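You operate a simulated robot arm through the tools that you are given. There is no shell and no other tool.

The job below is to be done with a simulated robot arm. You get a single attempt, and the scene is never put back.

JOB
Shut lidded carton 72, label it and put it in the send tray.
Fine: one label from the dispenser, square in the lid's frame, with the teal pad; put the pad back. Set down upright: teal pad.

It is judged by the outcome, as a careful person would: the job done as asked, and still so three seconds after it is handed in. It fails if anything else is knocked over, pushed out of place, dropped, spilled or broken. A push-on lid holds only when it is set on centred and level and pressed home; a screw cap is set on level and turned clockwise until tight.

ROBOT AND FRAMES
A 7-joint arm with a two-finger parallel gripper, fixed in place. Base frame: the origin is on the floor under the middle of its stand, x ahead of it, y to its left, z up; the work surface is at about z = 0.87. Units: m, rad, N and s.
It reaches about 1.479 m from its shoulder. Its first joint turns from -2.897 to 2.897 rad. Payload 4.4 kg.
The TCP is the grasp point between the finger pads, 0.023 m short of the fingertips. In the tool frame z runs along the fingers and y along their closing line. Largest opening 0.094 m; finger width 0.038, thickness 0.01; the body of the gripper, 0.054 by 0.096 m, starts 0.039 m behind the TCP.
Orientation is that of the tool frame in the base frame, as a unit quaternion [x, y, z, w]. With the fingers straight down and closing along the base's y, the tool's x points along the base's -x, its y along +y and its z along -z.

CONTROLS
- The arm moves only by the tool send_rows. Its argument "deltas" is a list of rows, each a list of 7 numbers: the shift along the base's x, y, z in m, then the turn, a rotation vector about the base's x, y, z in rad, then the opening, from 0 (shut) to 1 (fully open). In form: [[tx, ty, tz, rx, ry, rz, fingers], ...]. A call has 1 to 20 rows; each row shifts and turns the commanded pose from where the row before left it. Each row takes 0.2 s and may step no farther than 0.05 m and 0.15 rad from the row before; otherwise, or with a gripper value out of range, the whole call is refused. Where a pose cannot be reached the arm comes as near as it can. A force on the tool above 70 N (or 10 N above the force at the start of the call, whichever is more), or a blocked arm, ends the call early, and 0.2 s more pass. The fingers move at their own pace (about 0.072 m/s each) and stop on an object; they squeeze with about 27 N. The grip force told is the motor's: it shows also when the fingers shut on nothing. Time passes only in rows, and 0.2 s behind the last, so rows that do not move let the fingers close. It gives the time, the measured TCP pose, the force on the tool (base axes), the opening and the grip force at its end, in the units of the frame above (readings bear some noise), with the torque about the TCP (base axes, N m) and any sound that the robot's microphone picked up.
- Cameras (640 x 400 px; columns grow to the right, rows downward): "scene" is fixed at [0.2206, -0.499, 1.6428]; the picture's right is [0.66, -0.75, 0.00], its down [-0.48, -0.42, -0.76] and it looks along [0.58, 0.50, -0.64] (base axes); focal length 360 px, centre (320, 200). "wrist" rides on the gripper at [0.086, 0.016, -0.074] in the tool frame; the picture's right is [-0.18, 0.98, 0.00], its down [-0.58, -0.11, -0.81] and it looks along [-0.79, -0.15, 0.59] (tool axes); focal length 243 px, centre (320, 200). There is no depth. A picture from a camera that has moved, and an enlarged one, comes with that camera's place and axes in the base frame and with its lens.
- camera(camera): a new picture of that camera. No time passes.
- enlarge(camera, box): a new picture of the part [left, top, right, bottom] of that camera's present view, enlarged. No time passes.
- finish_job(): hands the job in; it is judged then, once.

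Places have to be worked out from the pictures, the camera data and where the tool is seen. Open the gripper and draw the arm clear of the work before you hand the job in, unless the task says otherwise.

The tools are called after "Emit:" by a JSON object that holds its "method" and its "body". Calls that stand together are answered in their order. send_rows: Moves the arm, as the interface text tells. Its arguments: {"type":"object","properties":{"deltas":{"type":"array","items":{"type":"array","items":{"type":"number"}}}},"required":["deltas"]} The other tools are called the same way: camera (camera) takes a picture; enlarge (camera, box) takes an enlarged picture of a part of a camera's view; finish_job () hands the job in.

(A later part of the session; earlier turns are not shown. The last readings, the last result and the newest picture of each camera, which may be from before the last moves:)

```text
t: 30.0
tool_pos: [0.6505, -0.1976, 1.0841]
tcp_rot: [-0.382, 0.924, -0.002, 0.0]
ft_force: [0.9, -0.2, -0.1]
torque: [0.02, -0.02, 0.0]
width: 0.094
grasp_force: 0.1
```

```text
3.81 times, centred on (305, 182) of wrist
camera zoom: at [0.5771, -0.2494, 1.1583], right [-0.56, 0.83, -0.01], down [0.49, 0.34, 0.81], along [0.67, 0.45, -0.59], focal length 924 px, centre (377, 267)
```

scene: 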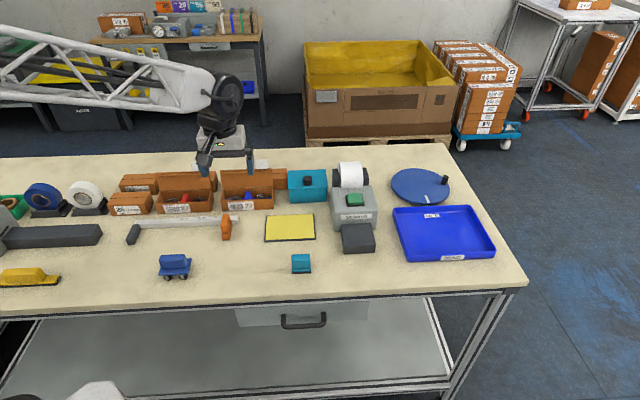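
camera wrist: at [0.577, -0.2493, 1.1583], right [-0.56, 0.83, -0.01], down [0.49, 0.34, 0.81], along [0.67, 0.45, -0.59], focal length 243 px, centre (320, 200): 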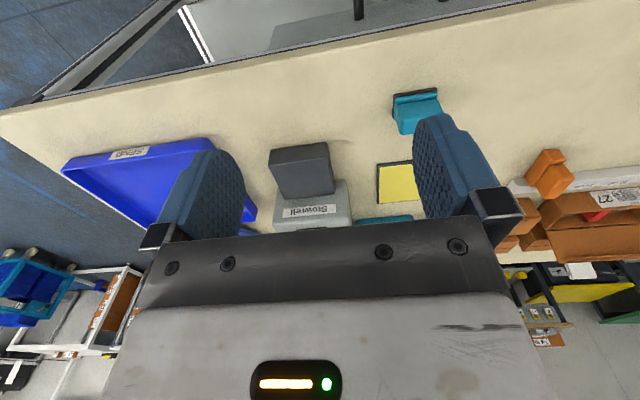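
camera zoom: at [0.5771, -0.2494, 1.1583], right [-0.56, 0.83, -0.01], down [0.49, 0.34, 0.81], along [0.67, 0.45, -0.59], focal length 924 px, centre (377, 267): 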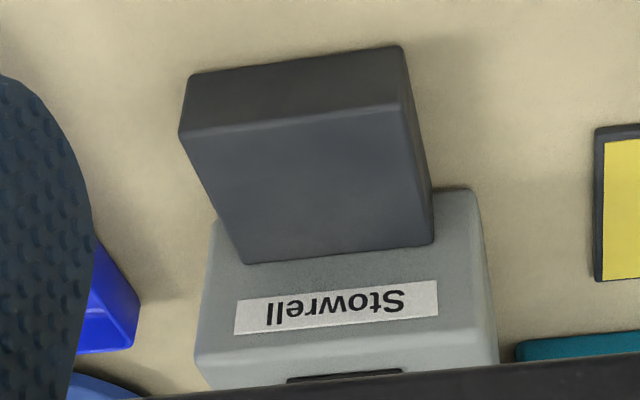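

Still nothing, so the brief touch only clicked without feeding. I'll press again, hold it down, and watch the platform, so that only one label comes.

Emit:
{"method": "send_rows", "body": {"deltas": [[0.0345, 0.0213, 0.0025, 0, 0, 0, 0], [0.0345, 0.0213, 0.0025, 0, 0, 0, 0], [0.0345, 0.0213, 0.0025, 0, 0, 0, 0], [0.0345, 0.0213, 0.0025, 0, 0, 0, 0], [0.0345, 0.0213, 0.0025, 0, 0, 0, 0], [0.0345, 0.0213, 0.0025, 0, 0, 0, 0], [0.0345, 0.0212, 0.0025, 0, 0, 0, 0], [0, 0, -0.05, 0, 0, 0, 0], [0, 0, -0.05, 0, 0, 0, 0], [0, 0, 0, 0, 0, 0, 0]]}}

Emit:
{"method": "camera", "body": {"camera": "wrist"}}

```text
t: 32.2
tool_pos: [0.8944, -0.0514, 1.0022]
tcp_rot: [-0.382, 0.924, -0.002, 0.0]
ft_force: [0.6, 0.4, -0.8]
torque: [0.01, -0.04, -0.02]
width: 0.0001
grasp_force: 26.7
```

```text
taken
camera wrist: at [0.8201, -0.1026, 1.0764], right [-0.56, 0.83, -0.01], down [0.49, 0.34, 0.81], along [0.67, 0.45, -0.59], focal length 243 px, centre (320, 200)
```

wrist: 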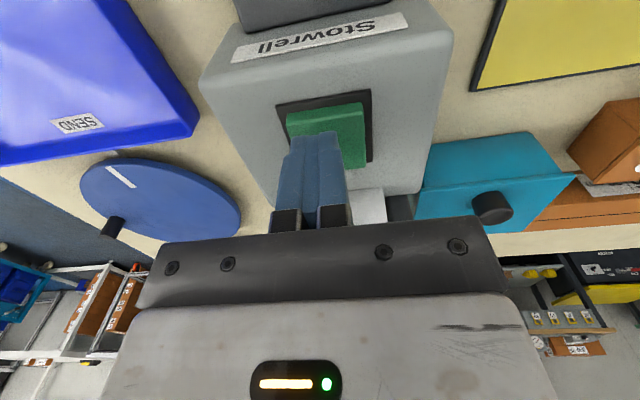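

Good alignment. I'll press down to just beyond the earlier click depth and hold for about a second.

Emit:
{"method": "send_rows", "body": {"deltas": [[-0.001, 0.002, -0.008, 0, 0, 0, 0], [0, 0, -0.006, 0, 0, 0, 0], [0, 0, -0.004, 0, 0, 0, 0], [0, 0, -0.002, 0, 0, 0, 0], [0, 0, 0, 0, 0, 0, 0], [0, 0, 0, 0, 0, 0, 0]]}}

Emit:
{"method": "enlarge", "body": {"camera": "scene", "box": [320, 150, 400, 260]}}

```text
t: 33.6
tool_pos: [0.8923, -0.0482, 0.9829]
tcp_rot: [-0.383, 0.924, -0.004, 0.0]
ft_force: [2.7, -0.2, 6.2]
torque: [0.03, -0.08, 0.02]
width: 0.0
grasp_force: 26.9
heard: click
```

```text
3.64 times, centred on (360, 205) of scene
camera zoom: at [0.2206, -0.499, 1.6428], right [0.66, -0.75, 0.0], down [-0.48, -0.42, -0.76], along [0.58, 0.5, -0.64], focal length 1307 px, centre (174, 182)
```

zoom: 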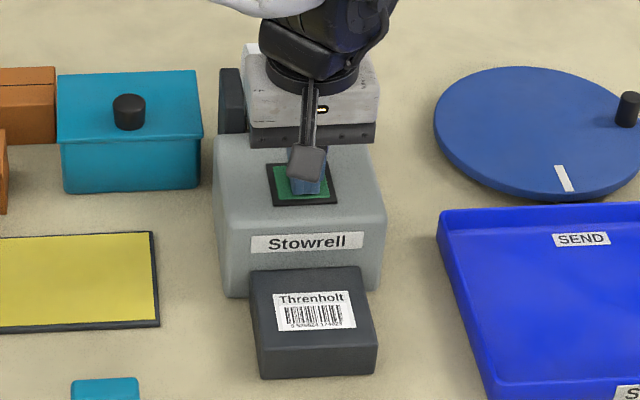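

One label has come out on the platform. I'll lift straight off the button now.

Emit:
{"method": "send_rows", "body": {"deltas": [[0, 0, 0.02, 0, 0, 0, 0], [0, 0, 0.04, 0, 0, 0, 0], [0, 0, 0.04, 0, 0, 0, 0], [-0.03, -0.03, 0.0, 0, 0, 0, 0], [-0.03, -0.03, 0.0, 0, 0, 0, 0], [-0.03, -0.03, 0, 0, 0, 0, 0], [-0.03, -0.03, 0, 0, 0, 0, 0], [0, 0, 0, 0, 0, 0, 1], [0, 0, 0, 0, 0, 0, 1]]}}

Emit:
{"method": "camera", "body": {"camera": "wrist"}}

Emit:
{"method": "camera", "body": {"camera": "scene"}}

```text
t: 35.6
tool_pos: [0.7719, -0.1659, 1.0842]
tcp_rot: [-0.383, 0.924, -0.003, 0.0]
ft_force: [-0.5, -0.3, 0.2]
torque: [-0.01, -0.02, 0.01]
width: 0.0828
grasp_force: 0.3
```

```text
taken
camera wrist: at [0.6981, -0.2173, 1.1577], right [-0.56, 0.83, -0.01], down [0.49, 0.34, 0.81], along [0.67, 0.45, -0.59], focal length 243 px, centre (320, 200)
```

wrist: 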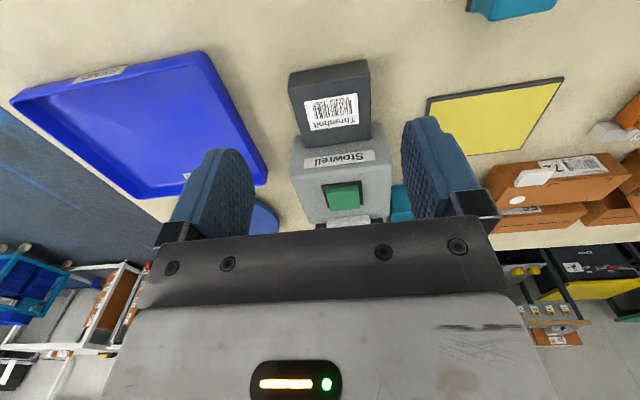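

```text
taken
```

scene: 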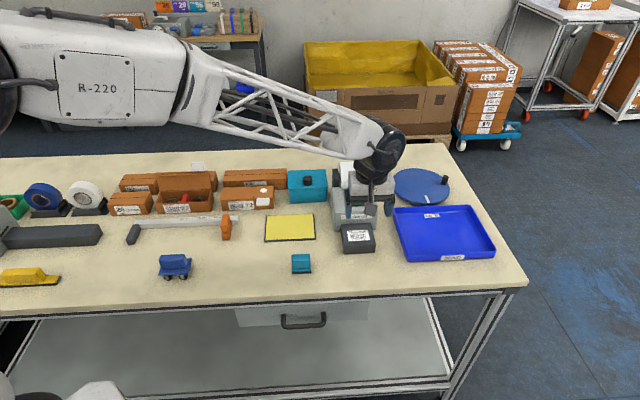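

Emit:
{"method": "enlarge", "body": {"camera": "wrist", "box": [280, 55, 380, 145]}}

Emit:
{"method": "enlarge", "body": {"camera": "scene", "box": [335, 215, 385, 260]}}

```text
4.44 times, centred on (330, 100) of wrist
camera zoom: at [0.6981, -0.2173, 1.1577], right [-0.56, 0.83, -0.01], down [0.49, 0.34, 0.81], along [0.67, 0.45, -0.59], focal length 1078 px, centre (276, 644)
```

zoom: 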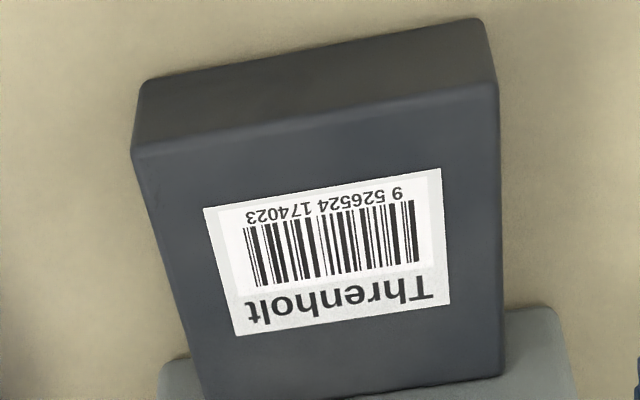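

```text
8.89 times, centred on (360, 238) of scene
camera zoom: at [0.2206, -0.499, 1.6428], right [0.66, -0.75, 0.0], down [-0.48, -0.42, -0.76], along [0.58, 0.5, -0.64], focal length 3196 px, centre (-36, -133)
```

zoom: 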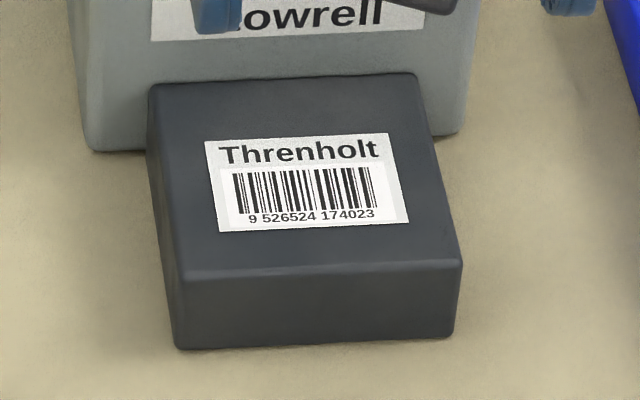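

The label is about 60 × 40 mm, square on the platform, centred near a≈0.666, b≈0.514. To measure the lid frame with the same camera geometry, I'll move to the matching relative view over carton 72.

Emit:
{"method": "send_rows", "body": {"deltas": [[-0.0104, 0.0388, 0.0016, 0, 0, 0, 1], [-0.0104, 0.0388, 0.0016, 0, 0, 0, 1], [-0.0104, 0.0388, 0.0016, 0, 0, 0, 1], [-0.0104, 0.0388, 0.0016, 0, 0, 0, 1], [-0.0104, 0.0388, 0.0016, 0, 0, 0, 1], [-0.0104, 0.0388, 0.0016, 0, 0, 0, 1], [-0.0104, 0.0388, 0.0016, 0, 0, 0, 1], [-0.0104, 0.0388, 0.0016, 0, 0, 0, 1], [-0.0104, 0.0388, 0.0016, 0, 0, 0, 1], [-0.01, 0.0387, 0.0011, 0, 0, 0, 1], [0, 0, 0, 0, 0, 0, 1], [0, 0, 0, 0, 0, 0, 1]]}}

Emit:
{"method": "camera", "body": {"camera": "wrist"}}

Emit:
{"method": "enlarge", "body": {"camera": "wrist", "box": [260, 40, 400, 150]}}

```text
t: 38.2
tool_pos: [0.6698, 0.2214, 1.0994]
tcp_rot: [-0.383, 0.924, -0.002, 0.001]
ft_force: [0.1, -0.1, -0.2]
torque: [-0.02, 0.01, 0.02]
width: 0.0939
grasp_force: 0.1
```

```text
taken
camera wrist: at [0.5958, 0.17, 1.1742], right [-0.57, 0.82, -0.01], down [0.49, 0.34, 0.81], along [0.67, 0.45, -0.59], focal length 243 px, centre (320, 200)
```

wrist: 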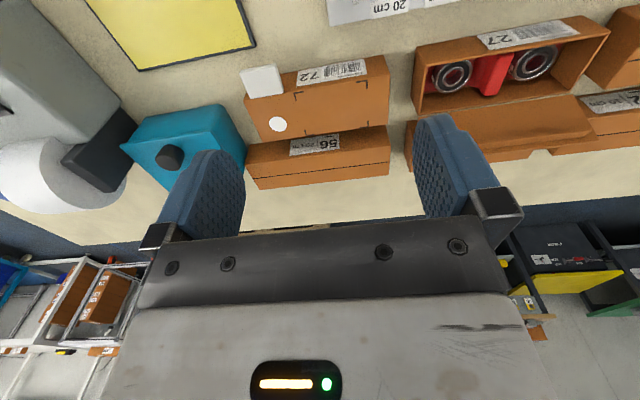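

```text
3.64 times, centred on (330, 95) of wrist
camera zoom: at [0.5958, 0.17, 1.1742], right [-0.57, 0.82, -0.01], down [0.49, 0.34, 0.81], along [0.67, 0.45, -0.59], focal length 882 px, centre (284, 582)
```

zoom: 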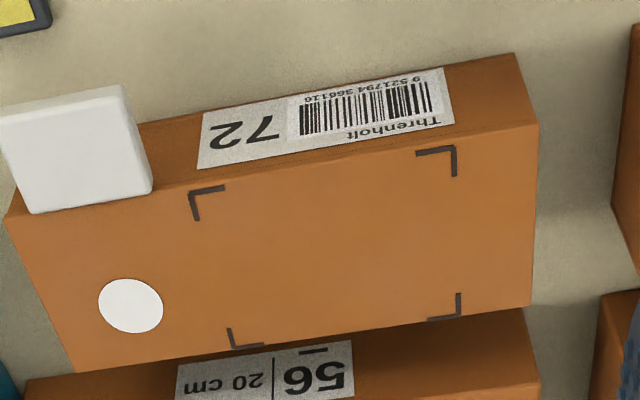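

Frame ≈ 80 × 60 mm centred at a≈0.317, b≈0.711; with the same method the label centre is a≈0.665, b≈0.512, so the shift from label to frame is Δa≈-0.348, Δb≈+0.199. Now I go over the teal pad at heading 135° to grasp its handle across the thin side.

Emit:
{"method": "send_rows", "body": {"deltas": [[-0.001, -0.0225, 0, 0, 0, 0.1309, 1], [-0.001, -0.0225, 0, 0, 0, 0.1309, 1], [-0.001, -0.0225, 0, 0, 0, 0.1309, 1], [-0.001, -0.0225, 0, 0, 0, 0.1309, 1], [-0.001, -0.0225, 0, 0, 0, 0.1309, 1], [-0.001, -0.0225, 0, 0, 0, 0.1309, 1], [-0.001, -0.0225, 0, 0, 0, 0.1309, 1], [-0.001, -0.0225, 0, 0, 0, 0.1309, 1], [-0.001, -0.0225, 0, 0, 0, 0.1309, 1], [-0.001, -0.0225, 0, 0, 0, 0.1309, 1], [-0.001, -0.0225, 0, 0, 0, 0.1309, 1], [-0.0015, -0.023, -0.02, 0, 0, 0.1309, 1], [0, 0, -0.02, 0, 0, 0, 1], [0, 0, 0, 0, 0, 0, 1]]}}

Emit:
{"method": "camera", "body": {"camera": "wrist"}}

Emit:
{"method": "enlarge", "body": {"camera": "scene", "box": [260, 200, 345, 280]}}

```text
t: 41.2
tool_pos: [0.6573, -0.0498, 1.0575]
tcp_rot: [0.924, -0.382, 0.002, -0.002]
ft_force: [-0.1, 0.3, 0.5]
torque: [0.02, 0.03, 0.01]
width: 0.0937
grasp_force: 0.0
```

```text
taken
camera wrist: at [0.7063, -0.1238, 1.1329], right [-0.82, -0.57, -0.01], down [-0.34, 0.49, 0.81], along [-0.45, 0.67, -0.59], focal length 243 px, centre (320, 200)
```

wrist: 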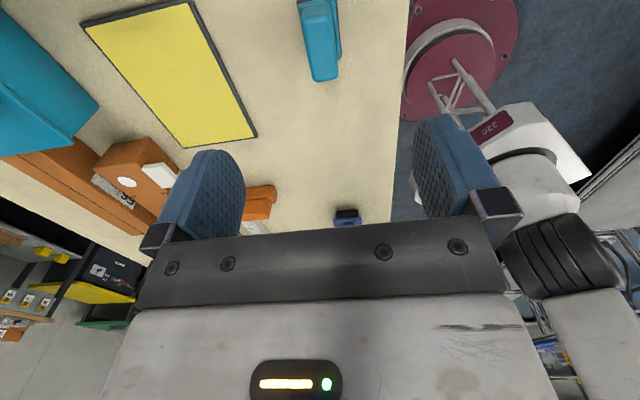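

```text
5.00 times, centred on (302, 240) of scene
camera zoom: at [0.2206, -0.499, 1.6428], right [0.66, -0.75, 0.0], down [-0.48, -0.42, -0.76], along [0.58, 0.5, -0.64], focal length 1798 px, centre (408, 0)
```

zoom: 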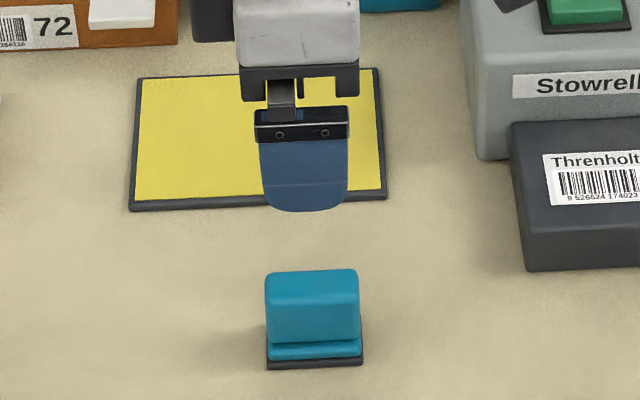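

Emit:
{"method": "enlarge", "body": {"camera": "wrist", "box": [270, 0, 370, 90]}}

```text
4.44 times, centred on (320, 45) of wrist
camera zoom: at [0.7063, -0.1238, 1.1329], right [-0.82, -0.57, -0.01], down [-0.34, 0.49, 0.81], along [-0.45, 0.67, -0.59], focal length 1078 px, centre (320, 889)
```

zoom: 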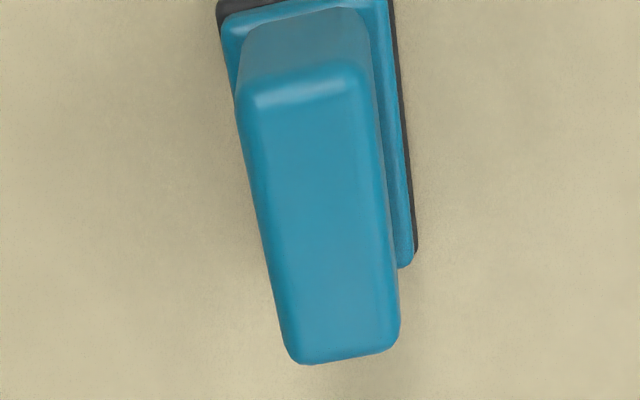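

The handle is centred under the TCP within about 1 mm. I'll descend around it.

Emit:
{"method": "send_rows", "body": {"deltas": [[-0.0005, -0.0005, -0.045, 0, 0, 0, 1], [0, 0, -0.045, 0, 0, 0, 1], [0, 0, -0.03, 0, 0, 0, 1], [0, 0, -0.0185, 0, 0, 0, 1], [0, 0, 0, 0, 0, 0, 1]]}}

Emit:
{"method": "camera", "body": {"camera": "wrist"}}

Emit:
{"method": "enlarge", "body": {"camera": "scene", "box": [260, 200, 345, 280]}}

```text
t: 42.4
tool_pos: [0.6566, -0.0506, 0.9194]
tcp_rot: [0.924, -0.382, 0.001, -0.002]
ft_force: [0.3, -0.4, 0.2]
torque: [0.02, 0.02, 0.0]
width: 0.094
grasp_force: 0.0
```

```text
taken
camera wrist: at [0.7053, -0.1246, 0.9944], right [-0.83, -0.56, -0.01], down [-0.34, 0.49, 0.81], along [-0.45, 0.67, -0.59], focal length 243 px, centre (320, 200)
```

wrist: 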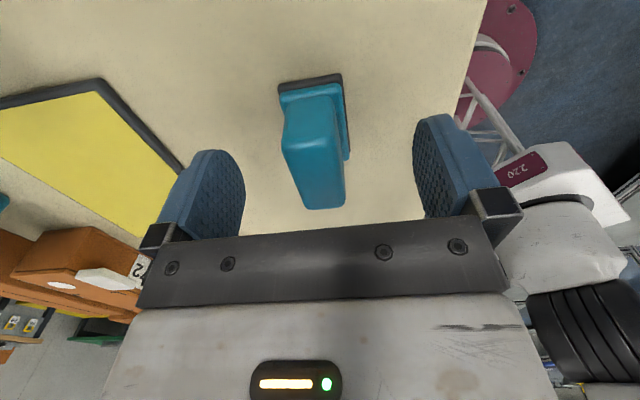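

```text
5.00 times, centred on (302, 240) of scene
camera zoom: at [0.2206, -0.499, 1.6428], right [0.66, -0.75, 0.0], down [-0.48, -0.42, -0.76], along [0.58, 0.5, -0.64], focal length 1798 px, centre (408, 0)
```

zoom: 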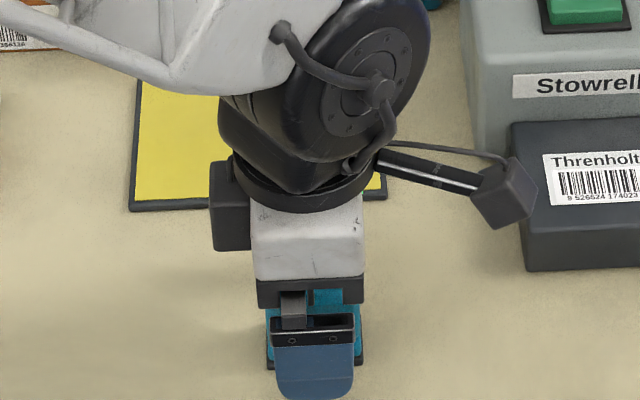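

The fingers straddle the handle with no contact. Closing now.

Emit:
{"method": "send_rows", "body": {"deltas": [[0, 0, 0, 0, 0, 0, 0.5], [0, 0, 0, 0, 0, 0, 0.2], [0, 0, 0, 0, 0, 0, 0], [0, 0, 0, 0, 0, 0, 0], [0, 0, 0, 0, 0, 0, 0]]}}

Emit:
{"method": "camera", "body": {"camera": "wrist"}}

```text
t: 43.6
tool_pos: [0.6555, -0.05, 0.9211]
tcp_rot: [0.924, -0.383, 0.002, -0.002]
ft_force: [-0.3, 0.1, 0.7]
torque: [0.01, -0.02, 0.02]
width: 0.0234
grasp_force: 26.8
```

```text
taken
camera wrist: at [0.7053, -0.1246, 0.9947], right [-0.83, -0.56, -0.01], down [-0.34, 0.49, 0.81], along [-0.45, 0.67, -0.59], focal length 243 px, centre (320, 200)
```

wrist: 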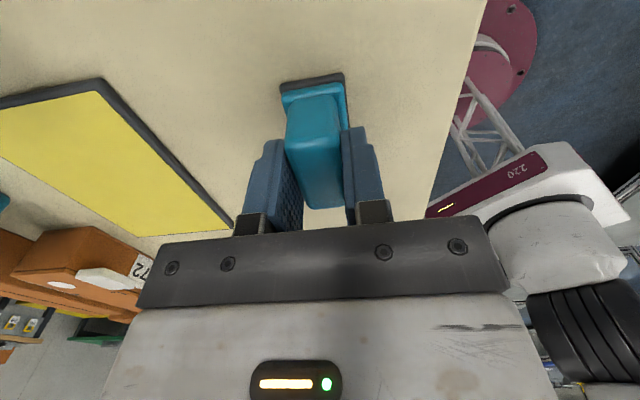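

The pad is gripped (23.4 mm). I'll lift it and carry it above the label on the platform.

Emit:
{"method": "send_rows", "body": {"deltas": [[0, 0, 0.02, 0, 0, 0, 0], [0, 0, 0.04, 0, 0, 0, 0], [0, 0, 0.03, 0, 0, 0, 0], [0.0295, -0.00985, 0, 0, 0, 0, 0], [0.0295, -0.00985, 0, 0, 0, 0, 0], [0.0295, -0.00985, 0, 0, 0, 0, 0], [0.0295, -0.00985, 0, 0, 0, 0, 0], [0.0295, -0.00985, 0, 0, 0, 0, 0], [0.0295, -0.00985, 0, 0, 0, 0, 0], [0, 0, 0, 0, 0, 0, 0], [0, 0, 0, 0, 0, 0, 0]]}}

Emit:
{"method": "camera", "body": {"camera": "wrist"}}

Emit:
{"method": "enlarge", "body": {"camera": "scene", "box": [320, 170, 400, 260]}}

```text
t: 46.0
tool_pos: [0.834, -0.1102, 1.0089]
tcp_rot: [0.924, -0.383, 0.002, -0.002]
ft_force: [0.8, -0.7, 0.2]
torque: [0.02, -0.02, -0.05]
width: 0.0
grasp_force: 26.8
```

```text
taken
camera wrist: at [0.8823, -0.1844, 1.0835], right [-0.83, -0.56, -0.01], down [-0.34, 0.49, 0.81], along [-0.45, 0.67, -0.59], focal length 243 px, centre (320, 200)
```

wrist: 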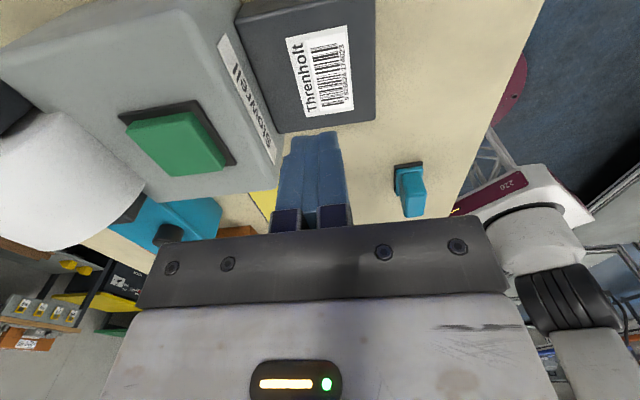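

```text
4.44 times, centred on (360, 215) of scene
camera zoom: at [0.2206, -0.499, 1.6428], right [0.66, -0.75, 0.0], down [-0.48, -0.42, -0.76], along [0.58, 0.5, -0.64], focal length 1598 px, centre (142, 133)
```

zoom: 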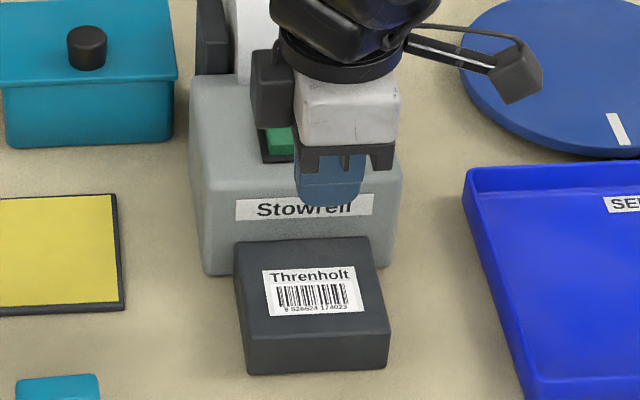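

The gripper is empty (width 0): the pad slipped out and seems to have stayed standing at its place. Let me look closely at it.

Emit:
{"method": "enlarge", "body": {"camera": "scene", "box": [275, 235, 325, 285]}}

Emit:
{"method": "enlarge", "body": {"camera": "wrist", "box": [370, 145, 450, 225]}}

```text
8.00 times, centred on (300, 260) of scene
camera zoom: at [0.2206, -0.499, 1.6428], right [0.66, -0.75, 0.0], down [-0.48, -0.42, -0.76], along [0.58, 0.5, -0.64], focal length 2876 px, centre (480, -280)
```

zoom: 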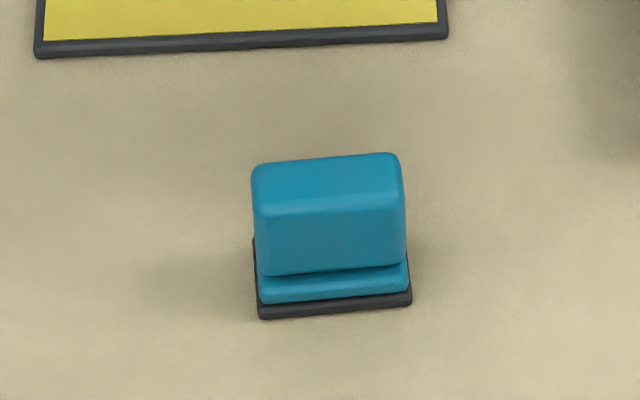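

```text
5.00 times, centred on (410, 185) of wrist
camera zoom: at [0.8823, -0.1844, 1.0835], right [-0.83, -0.56, -0.01], down [-0.34, 0.49, 0.81], along [-0.45, 0.67, -0.59], focal length 1213 px, centre (-130, 275)
```

zoom: 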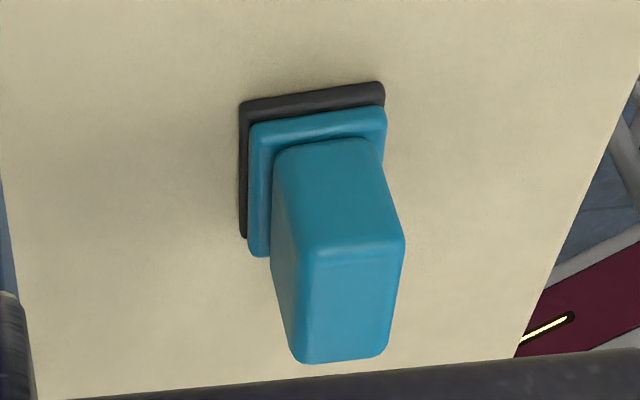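

The pad is still upright at its place, turned only ~2-3°. The handle tapers in its thin direction, so the fingers slid off; its ends (≈46 mm apart) look parallel. I'll rise, turn to heading 45° and grasp it end-to-end, lower on the handle.

Emit:
{"method": "send_rows", "body": {"deltas": [[0, 0, 0.03, 0, 0, 0, 1], [0, 0, 0.03, 0, 0, 0, 1], [-0.0148, 0.0049, 0, 0, 0, -0.1309, 1], [-0.0148, 0.0049, 0, 0, 0, -0.1309, 1], [-0.0148, 0.0049, 0, 0, 0, -0.1309, 1], [-0.0148, 0.0049, 0, 0, 0, -0.1309, 1], [-0.0148, 0.0049, 0, 0, 0, -0.1309, 1], [-0.0148, 0.0049, 0, 0, 0, -0.1309, 1], [-0.0148, 0.0049, 0, 0, 0, -0.1309, 1], [-0.0148, 0.0049, 0, 0, 0, -0.1309, 1], [-0.0148, 0.0049, 0, 0, 0, -0.1309, 1], [-0.0148, 0.0049, 0, 0, 0, -0.1309, 1], [-0.0148, 0.0049, 0, 0, 0, -0.1309, 1], [-0.0148, 0.0045, 0, 0, 0, -0.1309, 1], [0, 0, 0, 0, 0, 0, 1], [0, 0, 0, 0, 0, 0, 1]]}}

Emit:
{"method": "camera", "body": {"camera": "wrist"}}

Emit:
{"method": "enlarge", "body": {"camera": "wrist", "box": [260, 0, 380, 100]}}

```text
t: 49.4
tool_pos: [0.6547, -0.0499, 1.069]
tcp_rot: [-0.383, 0.924, -0.003, 0.0]
ft_force: [0.1, 0.0, 0.5]
torque: [-0.01, -0.04, 0.0]
width: 0.0939
grasp_force: 0.1
```

```text
taken
camera wrist: at [0.5814, -0.1008, 1.1436], right [-0.56, 0.83, -0.01], down [0.49, 0.34, 0.81], along [0.67, 0.45, -0.59], focal length 243 px, centre (320, 200)
```

wrist: 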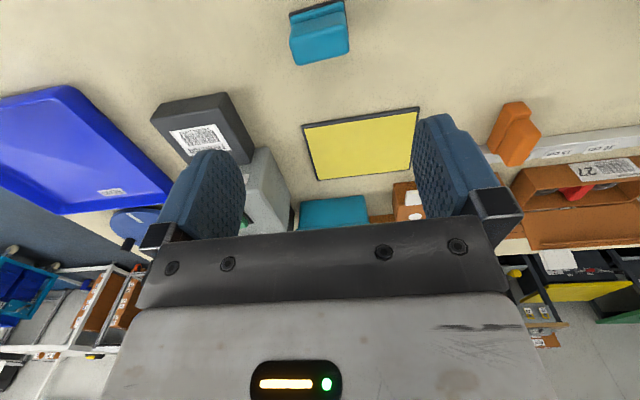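

```text
4.00 times, centred on (320, 50) of wrist
camera zoom: at [0.5814, -0.1008, 1.1436], right [-0.56, 0.83, -0.01], down [0.49, 0.34, 0.81], along [0.67, 0.45, -0.59], focal length 970 px, centre (320, 800)
```

zoom: 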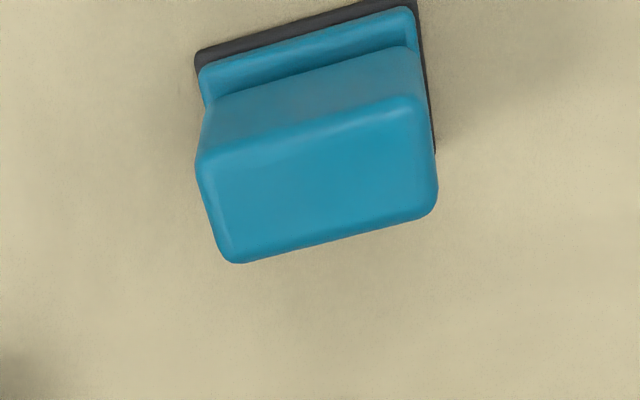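

The pad's handle is centred under the TCP, turned about 2.8° from square. I'll match that turn, descend so that tips stay just above the plate (tip z≈0.889), and check before closing.

Emit:
{"method": "send_rows", "body": {"deltas": [[0.0005, -0.001, -0.045, 0, 0, 0.048, 1], [0, 0, -0.045, 0, 0, 0, 1], [0, 0, -0.035, 0, 0, 0, 1], [0, 0, -0.032, 0, 0, 0, 1], [0, 0, 0, 0, 0, 0, 1], [0, 0, 0, 0, 0, 0, 1]]}}

Emit:
{"method": "camera", "body": {"camera": "wrist"}}

Emit:
{"method": "enlarge", "body": {"camera": "scene", "box": [265, 210, 335, 285]}}

```text
t: 50.8
tool_pos: [0.6555, -0.052, 0.9112]
tcp_rot: [-0.405, 0.914, -0.003, 0.0]
ft_force: [-0.1, -0.7, 0.3]
torque: [0.02, 0.0, -0.01]
width: 0.094
grasp_force: 0.1
```

```text
taken
camera wrist: at [0.5841, -0.1057, 0.9861], right [-0.6, 0.8, -0.01], down [0.47, 0.36, 0.81], along [0.64, 0.48, -0.59], focal length 243 px, centre (320, 200)
```

wrist: 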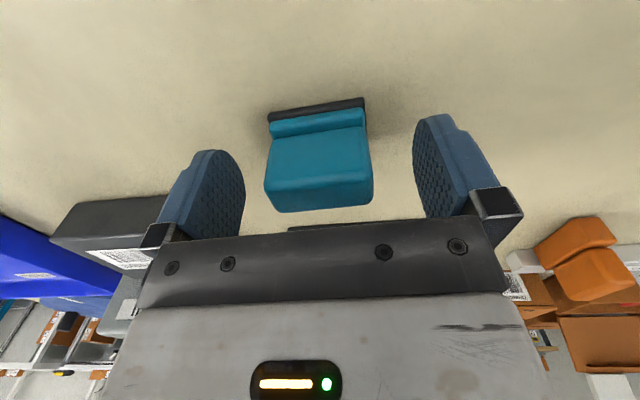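

```text
5.33 times, centred on (300, 248) of scene
camera zoom: at [0.2206, -0.499, 1.6428], right [0.66, -0.75, 0.0], down [-0.48, -0.42, -0.76], along [0.58, 0.5, -0.64], focal length 1918 px, centre (427, -53)
```

zoom: 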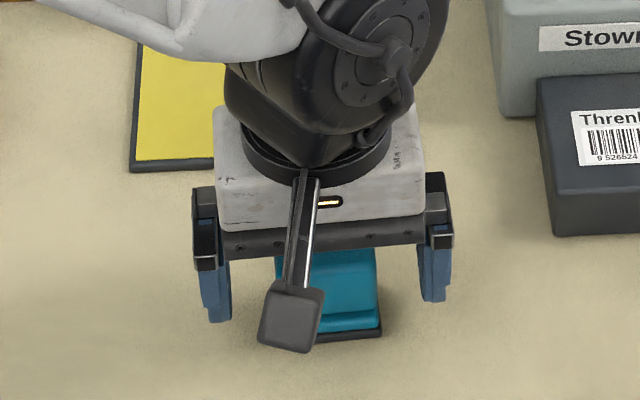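

Well centred and no contact. Closing on the handle's ends.

Emit:
{"method": "send_rows", "body": {"deltas": [[0, 0, 0, 0, 0, 0, 0.6], [0, 0, 0, 0, 0, 0, 0.4], [0, 0, 0, 0, 0, 0, 0.2], [0, 0, 0, 0, 0, 0, 0], [0, 0, 0, 0, 0, 0, 0], [0, 0, 0, 0, 0, 0, 0]]}}

Emit:
{"method": "camera", "body": {"camera": "wrist"}}

```text
t: 52.2
tool_pos: [0.6551, -0.0513, 0.9118]
tcp_rot: [-0.405, 0.914, -0.002, -0.001]
ft_force: [0.2, 1.0, 1.0]
torque: [0.03, 0.05, -0.01]
width: 0.0496
grasp_force: 26.8
```

```text
taken
camera wrist: at [0.5841, -0.1057, 0.9863], right [-0.6, 0.8, -0.01], down [0.47, 0.36, 0.81], along [0.64, 0.48, -0.59], focal length 243 px, centre (320, 200)
```

wrist: 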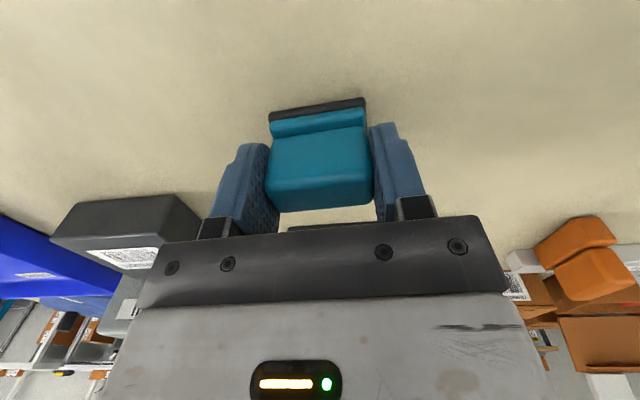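

Gripped at 49.6 mm. I'll lift slowly and check that it stays.

Emit:
{"method": "send_rows", "body": {"deltas": [[0, 0, 0.003, 0, 0, 0, 0], [0, 0, 0.005, 0, 0, 0, 0], [0, 0, 0.008, 0, 0, 0, 0], [0, 0, 0.01, 0, 0, 0, 0]]}}

Emit:
{"method": "camera", "body": {"camera": "wrist"}}

Emit:
{"method": "enlarge", "body": {"camera": "scene", "box": [265, 210, 335, 285]}}

```text
t: 53.2
tool_pos: [0.6554, -0.0506, 0.9383]
tcp_rot: [-0.405, 0.914, -0.003, -0.001]
ft_force: [-0.4, -0.3, -0.2]
torque: [0.03, 0.02, 0.02]
width: 0.0493
grasp_force: 26.7
```

```text
taken
camera wrist: at [0.5844, -0.1055, 1.0123], right [-0.6, 0.8, -0.01], down [0.47, 0.36, 0.81], along [0.64, 0.48, -0.59], focal length 243 px, centre (320, 200)
```

wrist: 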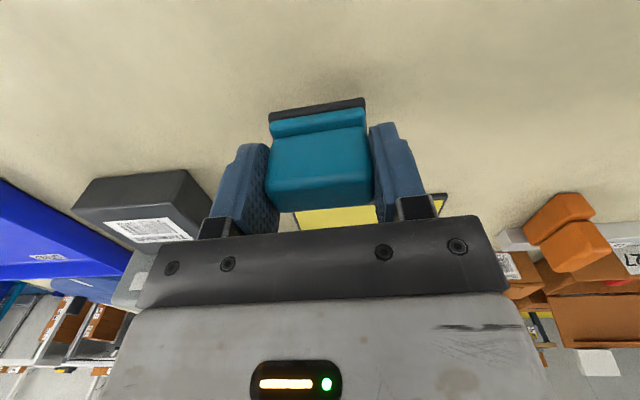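

```text
5.33 times, centred on (300, 248) of scene
camera zoom: at [0.2206, -0.499, 1.6428], right [0.66, -0.75, 0.0], down [-0.48, -0.42, -0.76], along [0.58, 0.5, -0.64], focal length 1918 px, centre (427, -53)
```

zoom: 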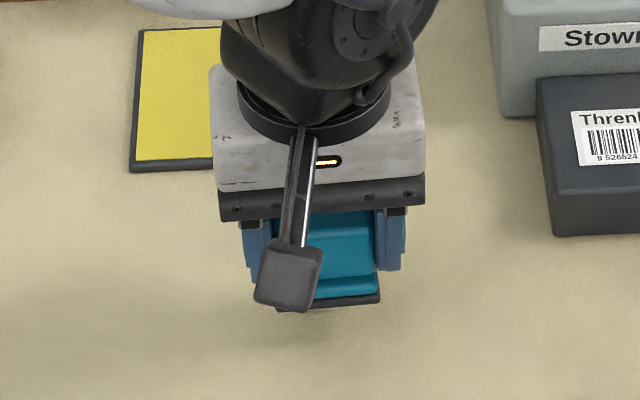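

The pad came up with the gripper. I'll raise it, turn back to square, and carry it above the label.

Emit:
{"method": "send_rows", "body": {"deltas": [[0, 0, 0.02, 0, 0, -0.016, 0], [0, 0, 0.025, 0, 0, -0.016, 0], [0, 0, 0.02, 0, 0, -0.016, 0], [0.0222, -0.0072, 0, 0, 0, 0, 0], [0.0222, -0.0072, 0, 0, 0, 0, 0], [0.0222, -0.0072, 0, 0, 0, 0, 0], [0.0222, -0.0072, 0, 0, 0, 0, 0], [0.0222, -0.0072, 0, 0, 0, 0, 0], [0.0222, -0.0072, 0, 0, 0, 0, 0], [0.0222, -0.0072, 0, 0, 0, 0, 0], [0.0222, -0.0075, 0, 0, 0, 0, 0], [0, 0, 0, 0, 0, 0, 0], [0, 0, 0, 0, 0, 0, 0]]}}

Emit:
{"method": "camera", "body": {"camera": "wrist"}}

Emit:
{"method": "enlarge", "body": {"camera": "scene", "box": [320, 170, 400, 260]}}

```text
t: 56.0
tool_pos: [0.8337, -0.1094, 1.003]
tcp_rot: [-0.382, 0.924, -0.003, 0.0]
ft_force: [0.2, -0.3, -1.6]
torque: [-0.02, -0.01, -0.02]
width: 0.0495
grasp_force: 26.5
```

```text
taken
camera wrist: at [0.7598, -0.1602, 1.0778], right [-0.56, 0.83, -0.01], down [0.49, 0.34, 0.81], along [0.67, 0.45, -0.59], focal length 243 px, centre (320, 200)
```

wrist: 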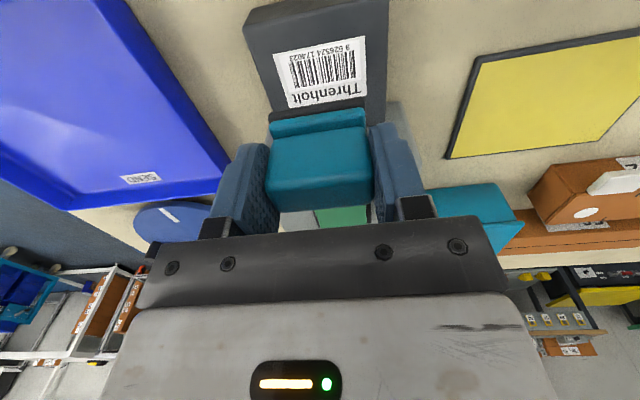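

```text
4.44 times, centred on (360, 215) of scene
camera zoom: at [0.2206, -0.499, 1.6428], right [0.66, -0.75, 0.0], down [-0.48, -0.42, -0.76], along [0.58, 0.5, -0.64], focal length 1598 px, centre (142, 133)
```

zoom: 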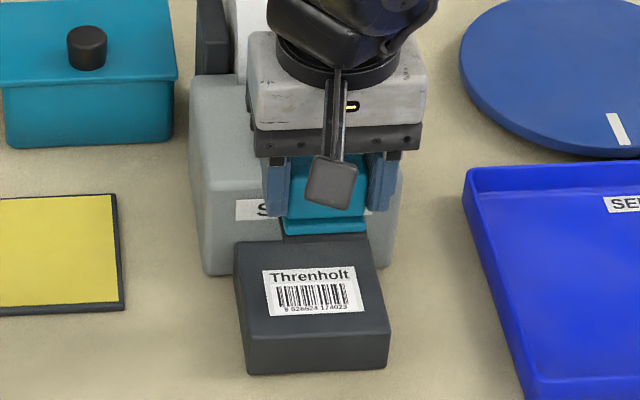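

Let me zoom on the label from here to refine its centre relative to the held pad.

Emit:
{"method": "enlarge", "body": {"camera": "wrist", "box": [240, 0, 400, 220]}}

Emit:
{"method": "enlarge", "body": {"camera": "wrist", "box": [260, 20, 380, 120]}}

```text
1.82 times, centred on (320, 110) of wrist
camera zoom: at [0.7598, -0.1602, 1.0778], right [-0.56, 0.83, -0.01], down [0.49, 0.34, 0.81], along [0.67, 0.45, -0.59], focal length 441 px, centre (320, 364)
```

zoom: 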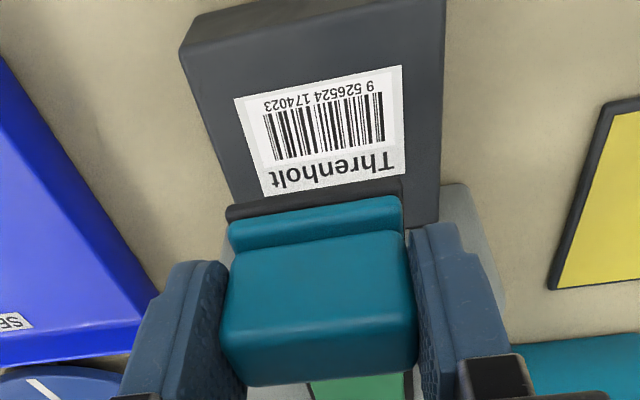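

```text
4.00 times, centred on (320, 70) of wrist
camera zoom: at [0.7598, -0.1602, 1.0778], right [-0.56, 0.83, -0.01], down [0.49, 0.34, 0.81], along [0.67, 0.45, -0.59], focal length 970 px, centre (320, 720)
```

zoom: 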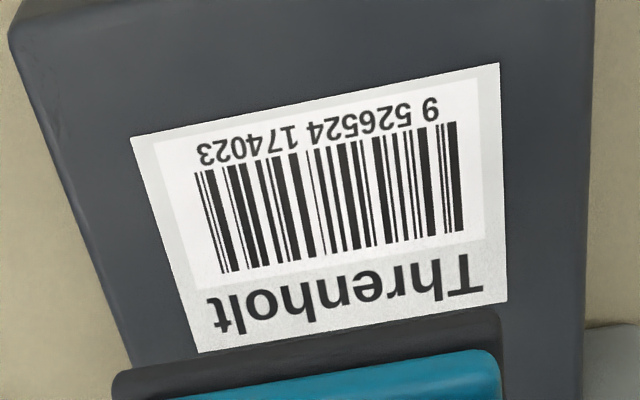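

In the same camera frame the pad sits about 1.5-2 mm off the label's centre, so I correct that and go down to just above the label.

Emit:
{"method": "send_rows", "body": {"deltas": [[-0.0025, -0.0004, 0, 0, 0, 0, 0], [0, 0, -0.02, 0, 0, 0, 0], [0, 0, -0.02, 0, 0, 0, 0], [0, 0, -0.012, 0, 0, 0, 0], [0, 0, 0, 0, 0, 0, 0]]}}

Emit:
{"method": "enlarge", "body": {"camera": "scene", "box": [330, 190, 390, 260]}}

Emit:
{"method": "enlarge", "body": {"camera": "wrist", "box": [220, 20, 420, 220]}}

```text
t: 57.2
tool_pos: [0.8294, -0.1121, 0.9509]
tcp_rot: [-0.382, 0.924, -0.003, 0.0]
ft_force: [0.6, -0.1, -1.2]
torque: [0.01, 0.0, 0.01]
width: 0.0494
grasp_force: 27.1
```

```text
5.71 times, centred on (360, 225) of scene
camera zoom: at [0.2206, -0.499, 1.6428], right [0.66, -0.75, 0.0], down [-0.48, -0.42, -0.76], along [0.58, 0.5, -0.64], focal length 2054 px, centre (91, 57)
```

zoom: 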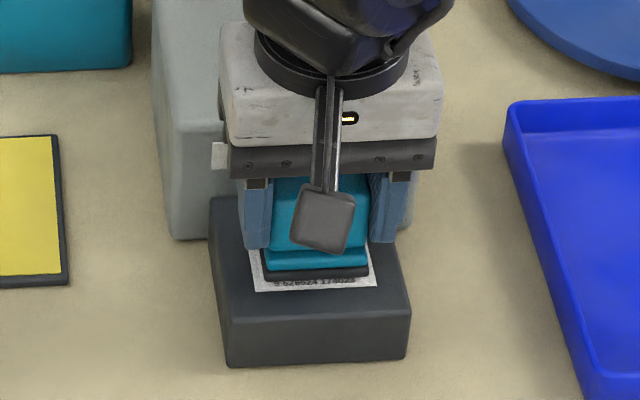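

```text
2.00 times, centred on (320, 120) of wrist
camera zoom: at [0.7562, -0.1616, 1.0254], right [-0.56, 0.83, -0.01], down [0.49, 0.34, 0.81], along [0.67, 0.45, -0.59], focal length 485 px, centre (320, 360)
```

zoom: 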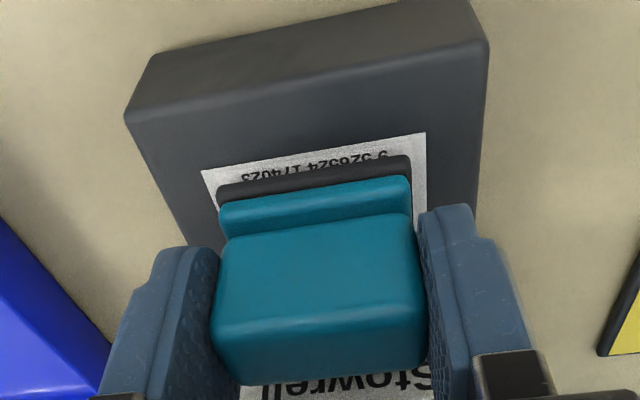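

The pad hovers squarely over the label, perhaps 1-2 mm to the front. I'll nudge it back and lower in small steps until contact.

Emit:
{"method": "send_rows", "body": {"deltas": [[0.001, 0.001, -0.002, 0, 0, 0, 0], [0, 0, -0.002, 0, 0, 0, 0], [0, 0, -0.002, 0, 0, 0, 0]]}}

Emit:
{"method": "enlarge", "body": {"camera": "scene", "box": [330, 190, 390, 260]}}

```text
t: 58.0
tool_pos: [0.8321, -0.1108, 0.9472]
tcp_rot: [-0.383, 0.924, -0.003, 0.002]
ft_force: [-3.4, -1.5, 20.8]
torque: [0.07, 0.18, 0.01]
width: 0.0497
grasp_force: 27.0
```

```text
5.71 times, centred on (360, 225) of scene
camera zoom: at [0.2206, -0.499, 1.6428], right [0.66, -0.75, 0.0], down [-0.48, -0.42, -0.76], along [0.58, 0.5, -0.64], focal length 2054 px, centre (91, 57)
```

zoom: 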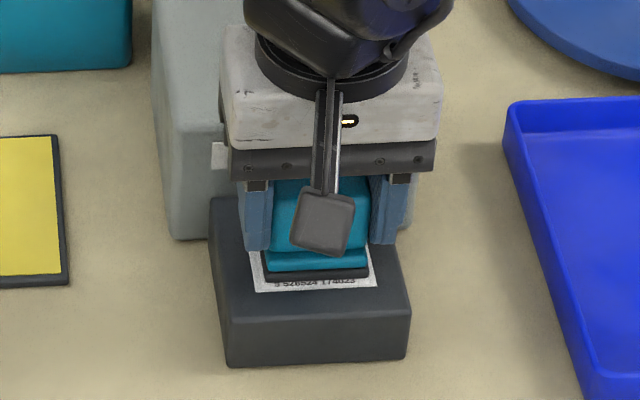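

Contact with 20 N: the pad is pressed on the label. I'll note the exact pose with a wrist picture before lifting.

Emit:
{"method": "camera", "body": {"camera": "wrist"}}

Emit:
{"method": "send_rows", "body": {"deltas": [[0, 0, 0, 0, 0, 0, 0], [0, 0, 0, 0, 0, 0, 0]]}}

```text
taken
camera wrist: at [0.7584, -0.1604, 1.0215], right [-0.56, 0.83, -0.01], down [0.48, 0.34, 0.81], along [0.67, 0.45, -0.59], focal length 243 px, centre (320, 200)
```

wrist: 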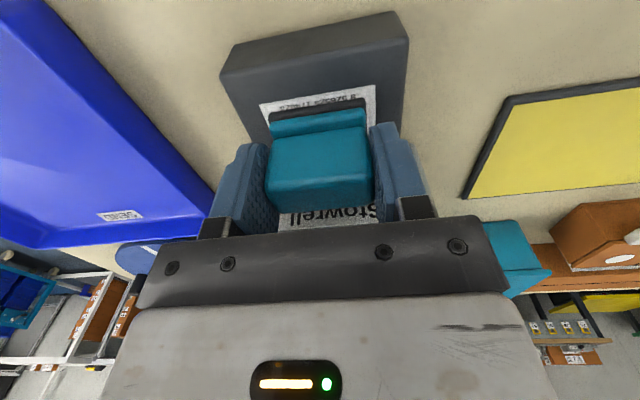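

```text
t: 58.6
tool_pos: [0.8319, -0.1099, 0.945]
tcp_rot: [-0.382, 0.924, -0.004, 0.0]
ft_force: [7.1, -3.1, 20.7]
torque: [0.07, -0.09, -0.03]
width: 0.0497
grasp_force: 26.8
```

Now lift gently and check that the label comes with the pad.

Emit:
{"method": "send_rows", "body": {"deltas": [[0, 0, 0.003, 0, 0, 0, 0], [0, 0, 0.008, 0, 0, 0, 0], [0, 0, 0.02, 0, 0, 0, 0], [0, 0, 0.03, 0, 0, 0, 0], [0, 0, 0, 0, 0, 0, 0]]}}

Emit:
{"method": "enlarge", "body": {"camera": "scene", "box": [330, 190, 390, 260]}}

Emit:
{"method": "camera", "body": {"camera": "wrist"}}

```text
t: 59.8
tool_pos: [0.8318, -0.1113, 1.0061]
tcp_rot: [-0.383, 0.924, -0.003, 0.001]
ft_force: [0.2, -0.1, -0.7]
torque: [0.01, 0.02, 0.02]
width: 0.0495
grasp_force: 26.6
```

```text
5.71 times, centred on (360, 225) of scene
camera zoom: at [0.2206, -0.499, 1.6428], right [0.66, -0.75, 0.0], down [-0.48, -0.42, -0.76], along [0.58, 0.5, -0.64], focal length 2054 px, centre (91, 57)
```

zoom: 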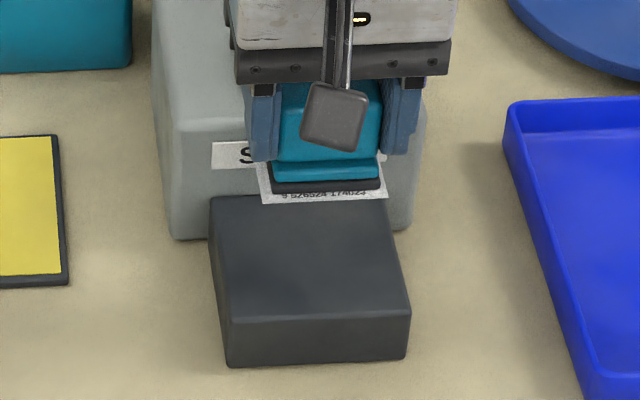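

```text
taken
camera wrist: at [0.7583, -0.1607, 1.0811], right [-0.56, 0.83, -0.01], down [0.49, 0.34, 0.81], along [0.67, 0.45, -0.59], focal length 243 px, centre (320, 200)
```

wrist: 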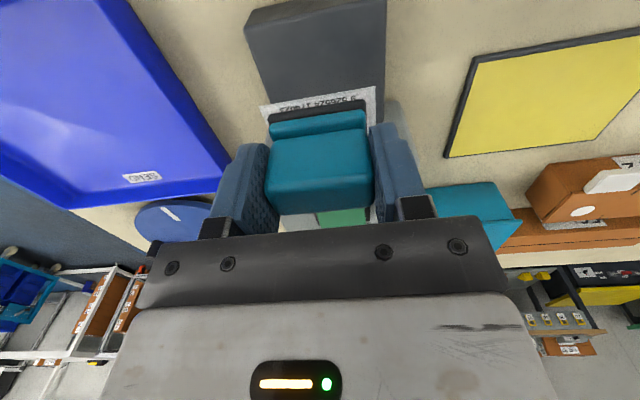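

The label is stuck on the pad's underside and the platform is empty. I'll raise and carry it by the computed shift to hover above the lid's frame.

Emit:
{"method": "send_rows", "body": {"deltas": [[0, 0, 0.03, 0, 0, 0, 0], [-0.0106, 0.0387, 0, 0, 0, 0, 0], [-0.0106, 0.0387, 0, 0, 0, 0, 0], [-0.0106, 0.0387, 0, 0, 0, 0, 0], [-0.0106, 0.0387, 0, 0, 0, 0, 0], [-0.0106, 0.0387, 0, 0, 0, 0, 0], [-0.0106, 0.0387, 0, 0, 0, 0, 0], [-0.0106, 0.0387, 0, 0, 0, 0, 0], [-0.0105, 0.0387, 0, 0, 0, 0, 0], [-0.0105, 0.0387, 0, 0, 0, 0, 0], [-0.0105, 0.0388, 0, 0, 0, 0, 0], [0, 0, 0, 0, 0, 0, 0], [0, 0, 0, 0, 0, 0, 0]]}}

Emit:
{"method": "camera", "body": {"camera": "wrist"}}

Emit:
{"method": "enlarge", "body": {"camera": "scene", "box": [200, 140, 300, 220]}}

```text
t: 62.6
tool_pos: [0.7256, 0.2781, 1.0351]
tcp_rot: [-0.383, 0.924, -0.002, 0.0]
ft_force: [0.6, -0.4, -1.0]
torque: [0.01, 0.01, 0.03]
width: 0.0495
grasp_force: 26.4
```

```text
taken
camera wrist: at [0.6526, 0.227, 1.1098], right [-0.56, 0.83, -0.01], down [0.49, 0.34, 0.81], along [0.67, 0.45, -0.59], focal length 243 px, centre (320, 200)
```

wrist: 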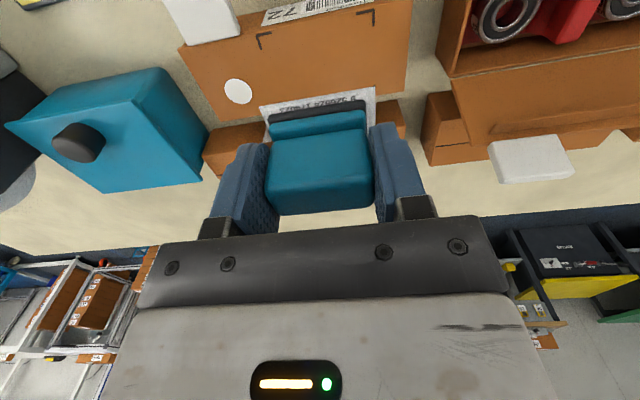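

```text
5.00 times, centred on (250, 180) of scene
camera zoom: at [0.2206, -0.499, 1.6428], right [0.66, -0.75, 0.0], down [-0.48, -0.42, -0.76], along [0.58, 0.5, -0.64], focal length 1798 px, centre (670, 300)
```

zoom: 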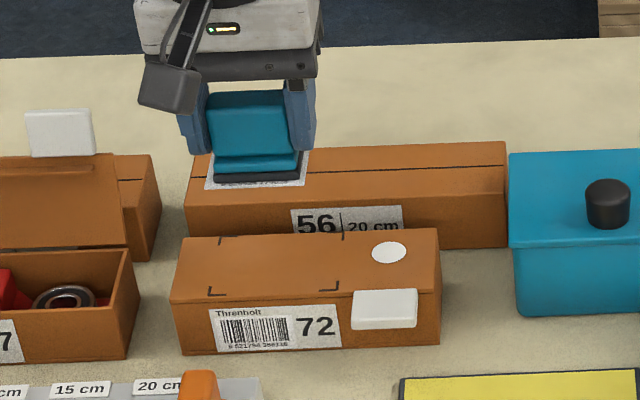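

By the scene camera the label hovers at a≈0.317, b≈0.7145, matching the frame centre (0.3175, 0.715). I'll lower to about 12 mm above the lid and re-check.

Emit:
{"method": "send_rows", "body": {"deltas": [[0, 0, -0.02, 0, 0, 0, 0], [0, 0, -0.02, 0, 0, 0, 0], [0, 0, -0.02, 0, 0, 0, 0], [0, 0, 0, 0, 0, 0, 0], [0, 0, 0, 0, 0, 0, 0]]}}

Emit:
{"method": "enlarge", "body": {"camera": "wrist", "box": [210, 20, 430, 180]}}

Emit:
{"method": "enlarge", "body": {"camera": "scene", "box": [210, 160, 290, 220]}}

```text
t: 63.8
tool_pos: [0.7261, 0.2784, 0.975]
tcp_rot: [-0.382, 0.924, -0.003, 0.0]
ft_force: [-0.5, 0.0, -1.2]
torque: [0.03, -0.01, -0.01]
width: 0.0496
grasp_force: 27.3
```

```text
2.50 times, centred on (320, 100) of wrist
camera zoom: at [0.6525, 0.2271, 1.0501], right [-0.56, 0.83, -0.01], down [0.49, 0.34, 0.81], along [0.67, 0.45, -0.59], focal length 606 px, centre (320, 450)
```

zoom: 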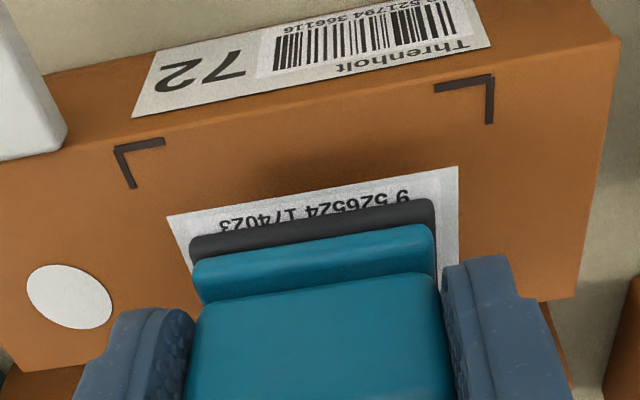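

```text
6.67 times, centred on (250, 190) of scene
camera zoom: at [0.2206, -0.499, 1.6428], right [0.66, -0.75, 0.0], down [-0.48, -0.42, -0.76], along [0.58, 0.5, -0.64], focal length 2397 px, centre (787, 267)
```

zoom: 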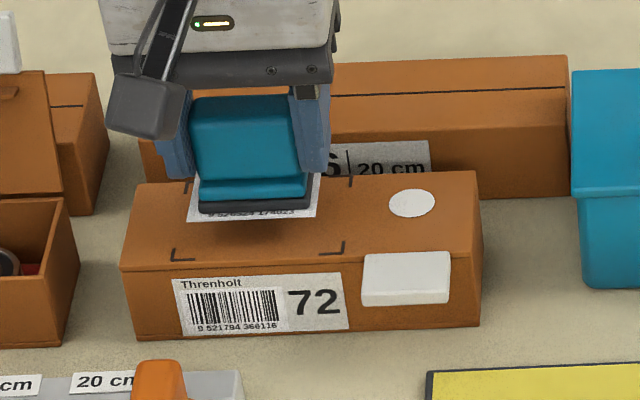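

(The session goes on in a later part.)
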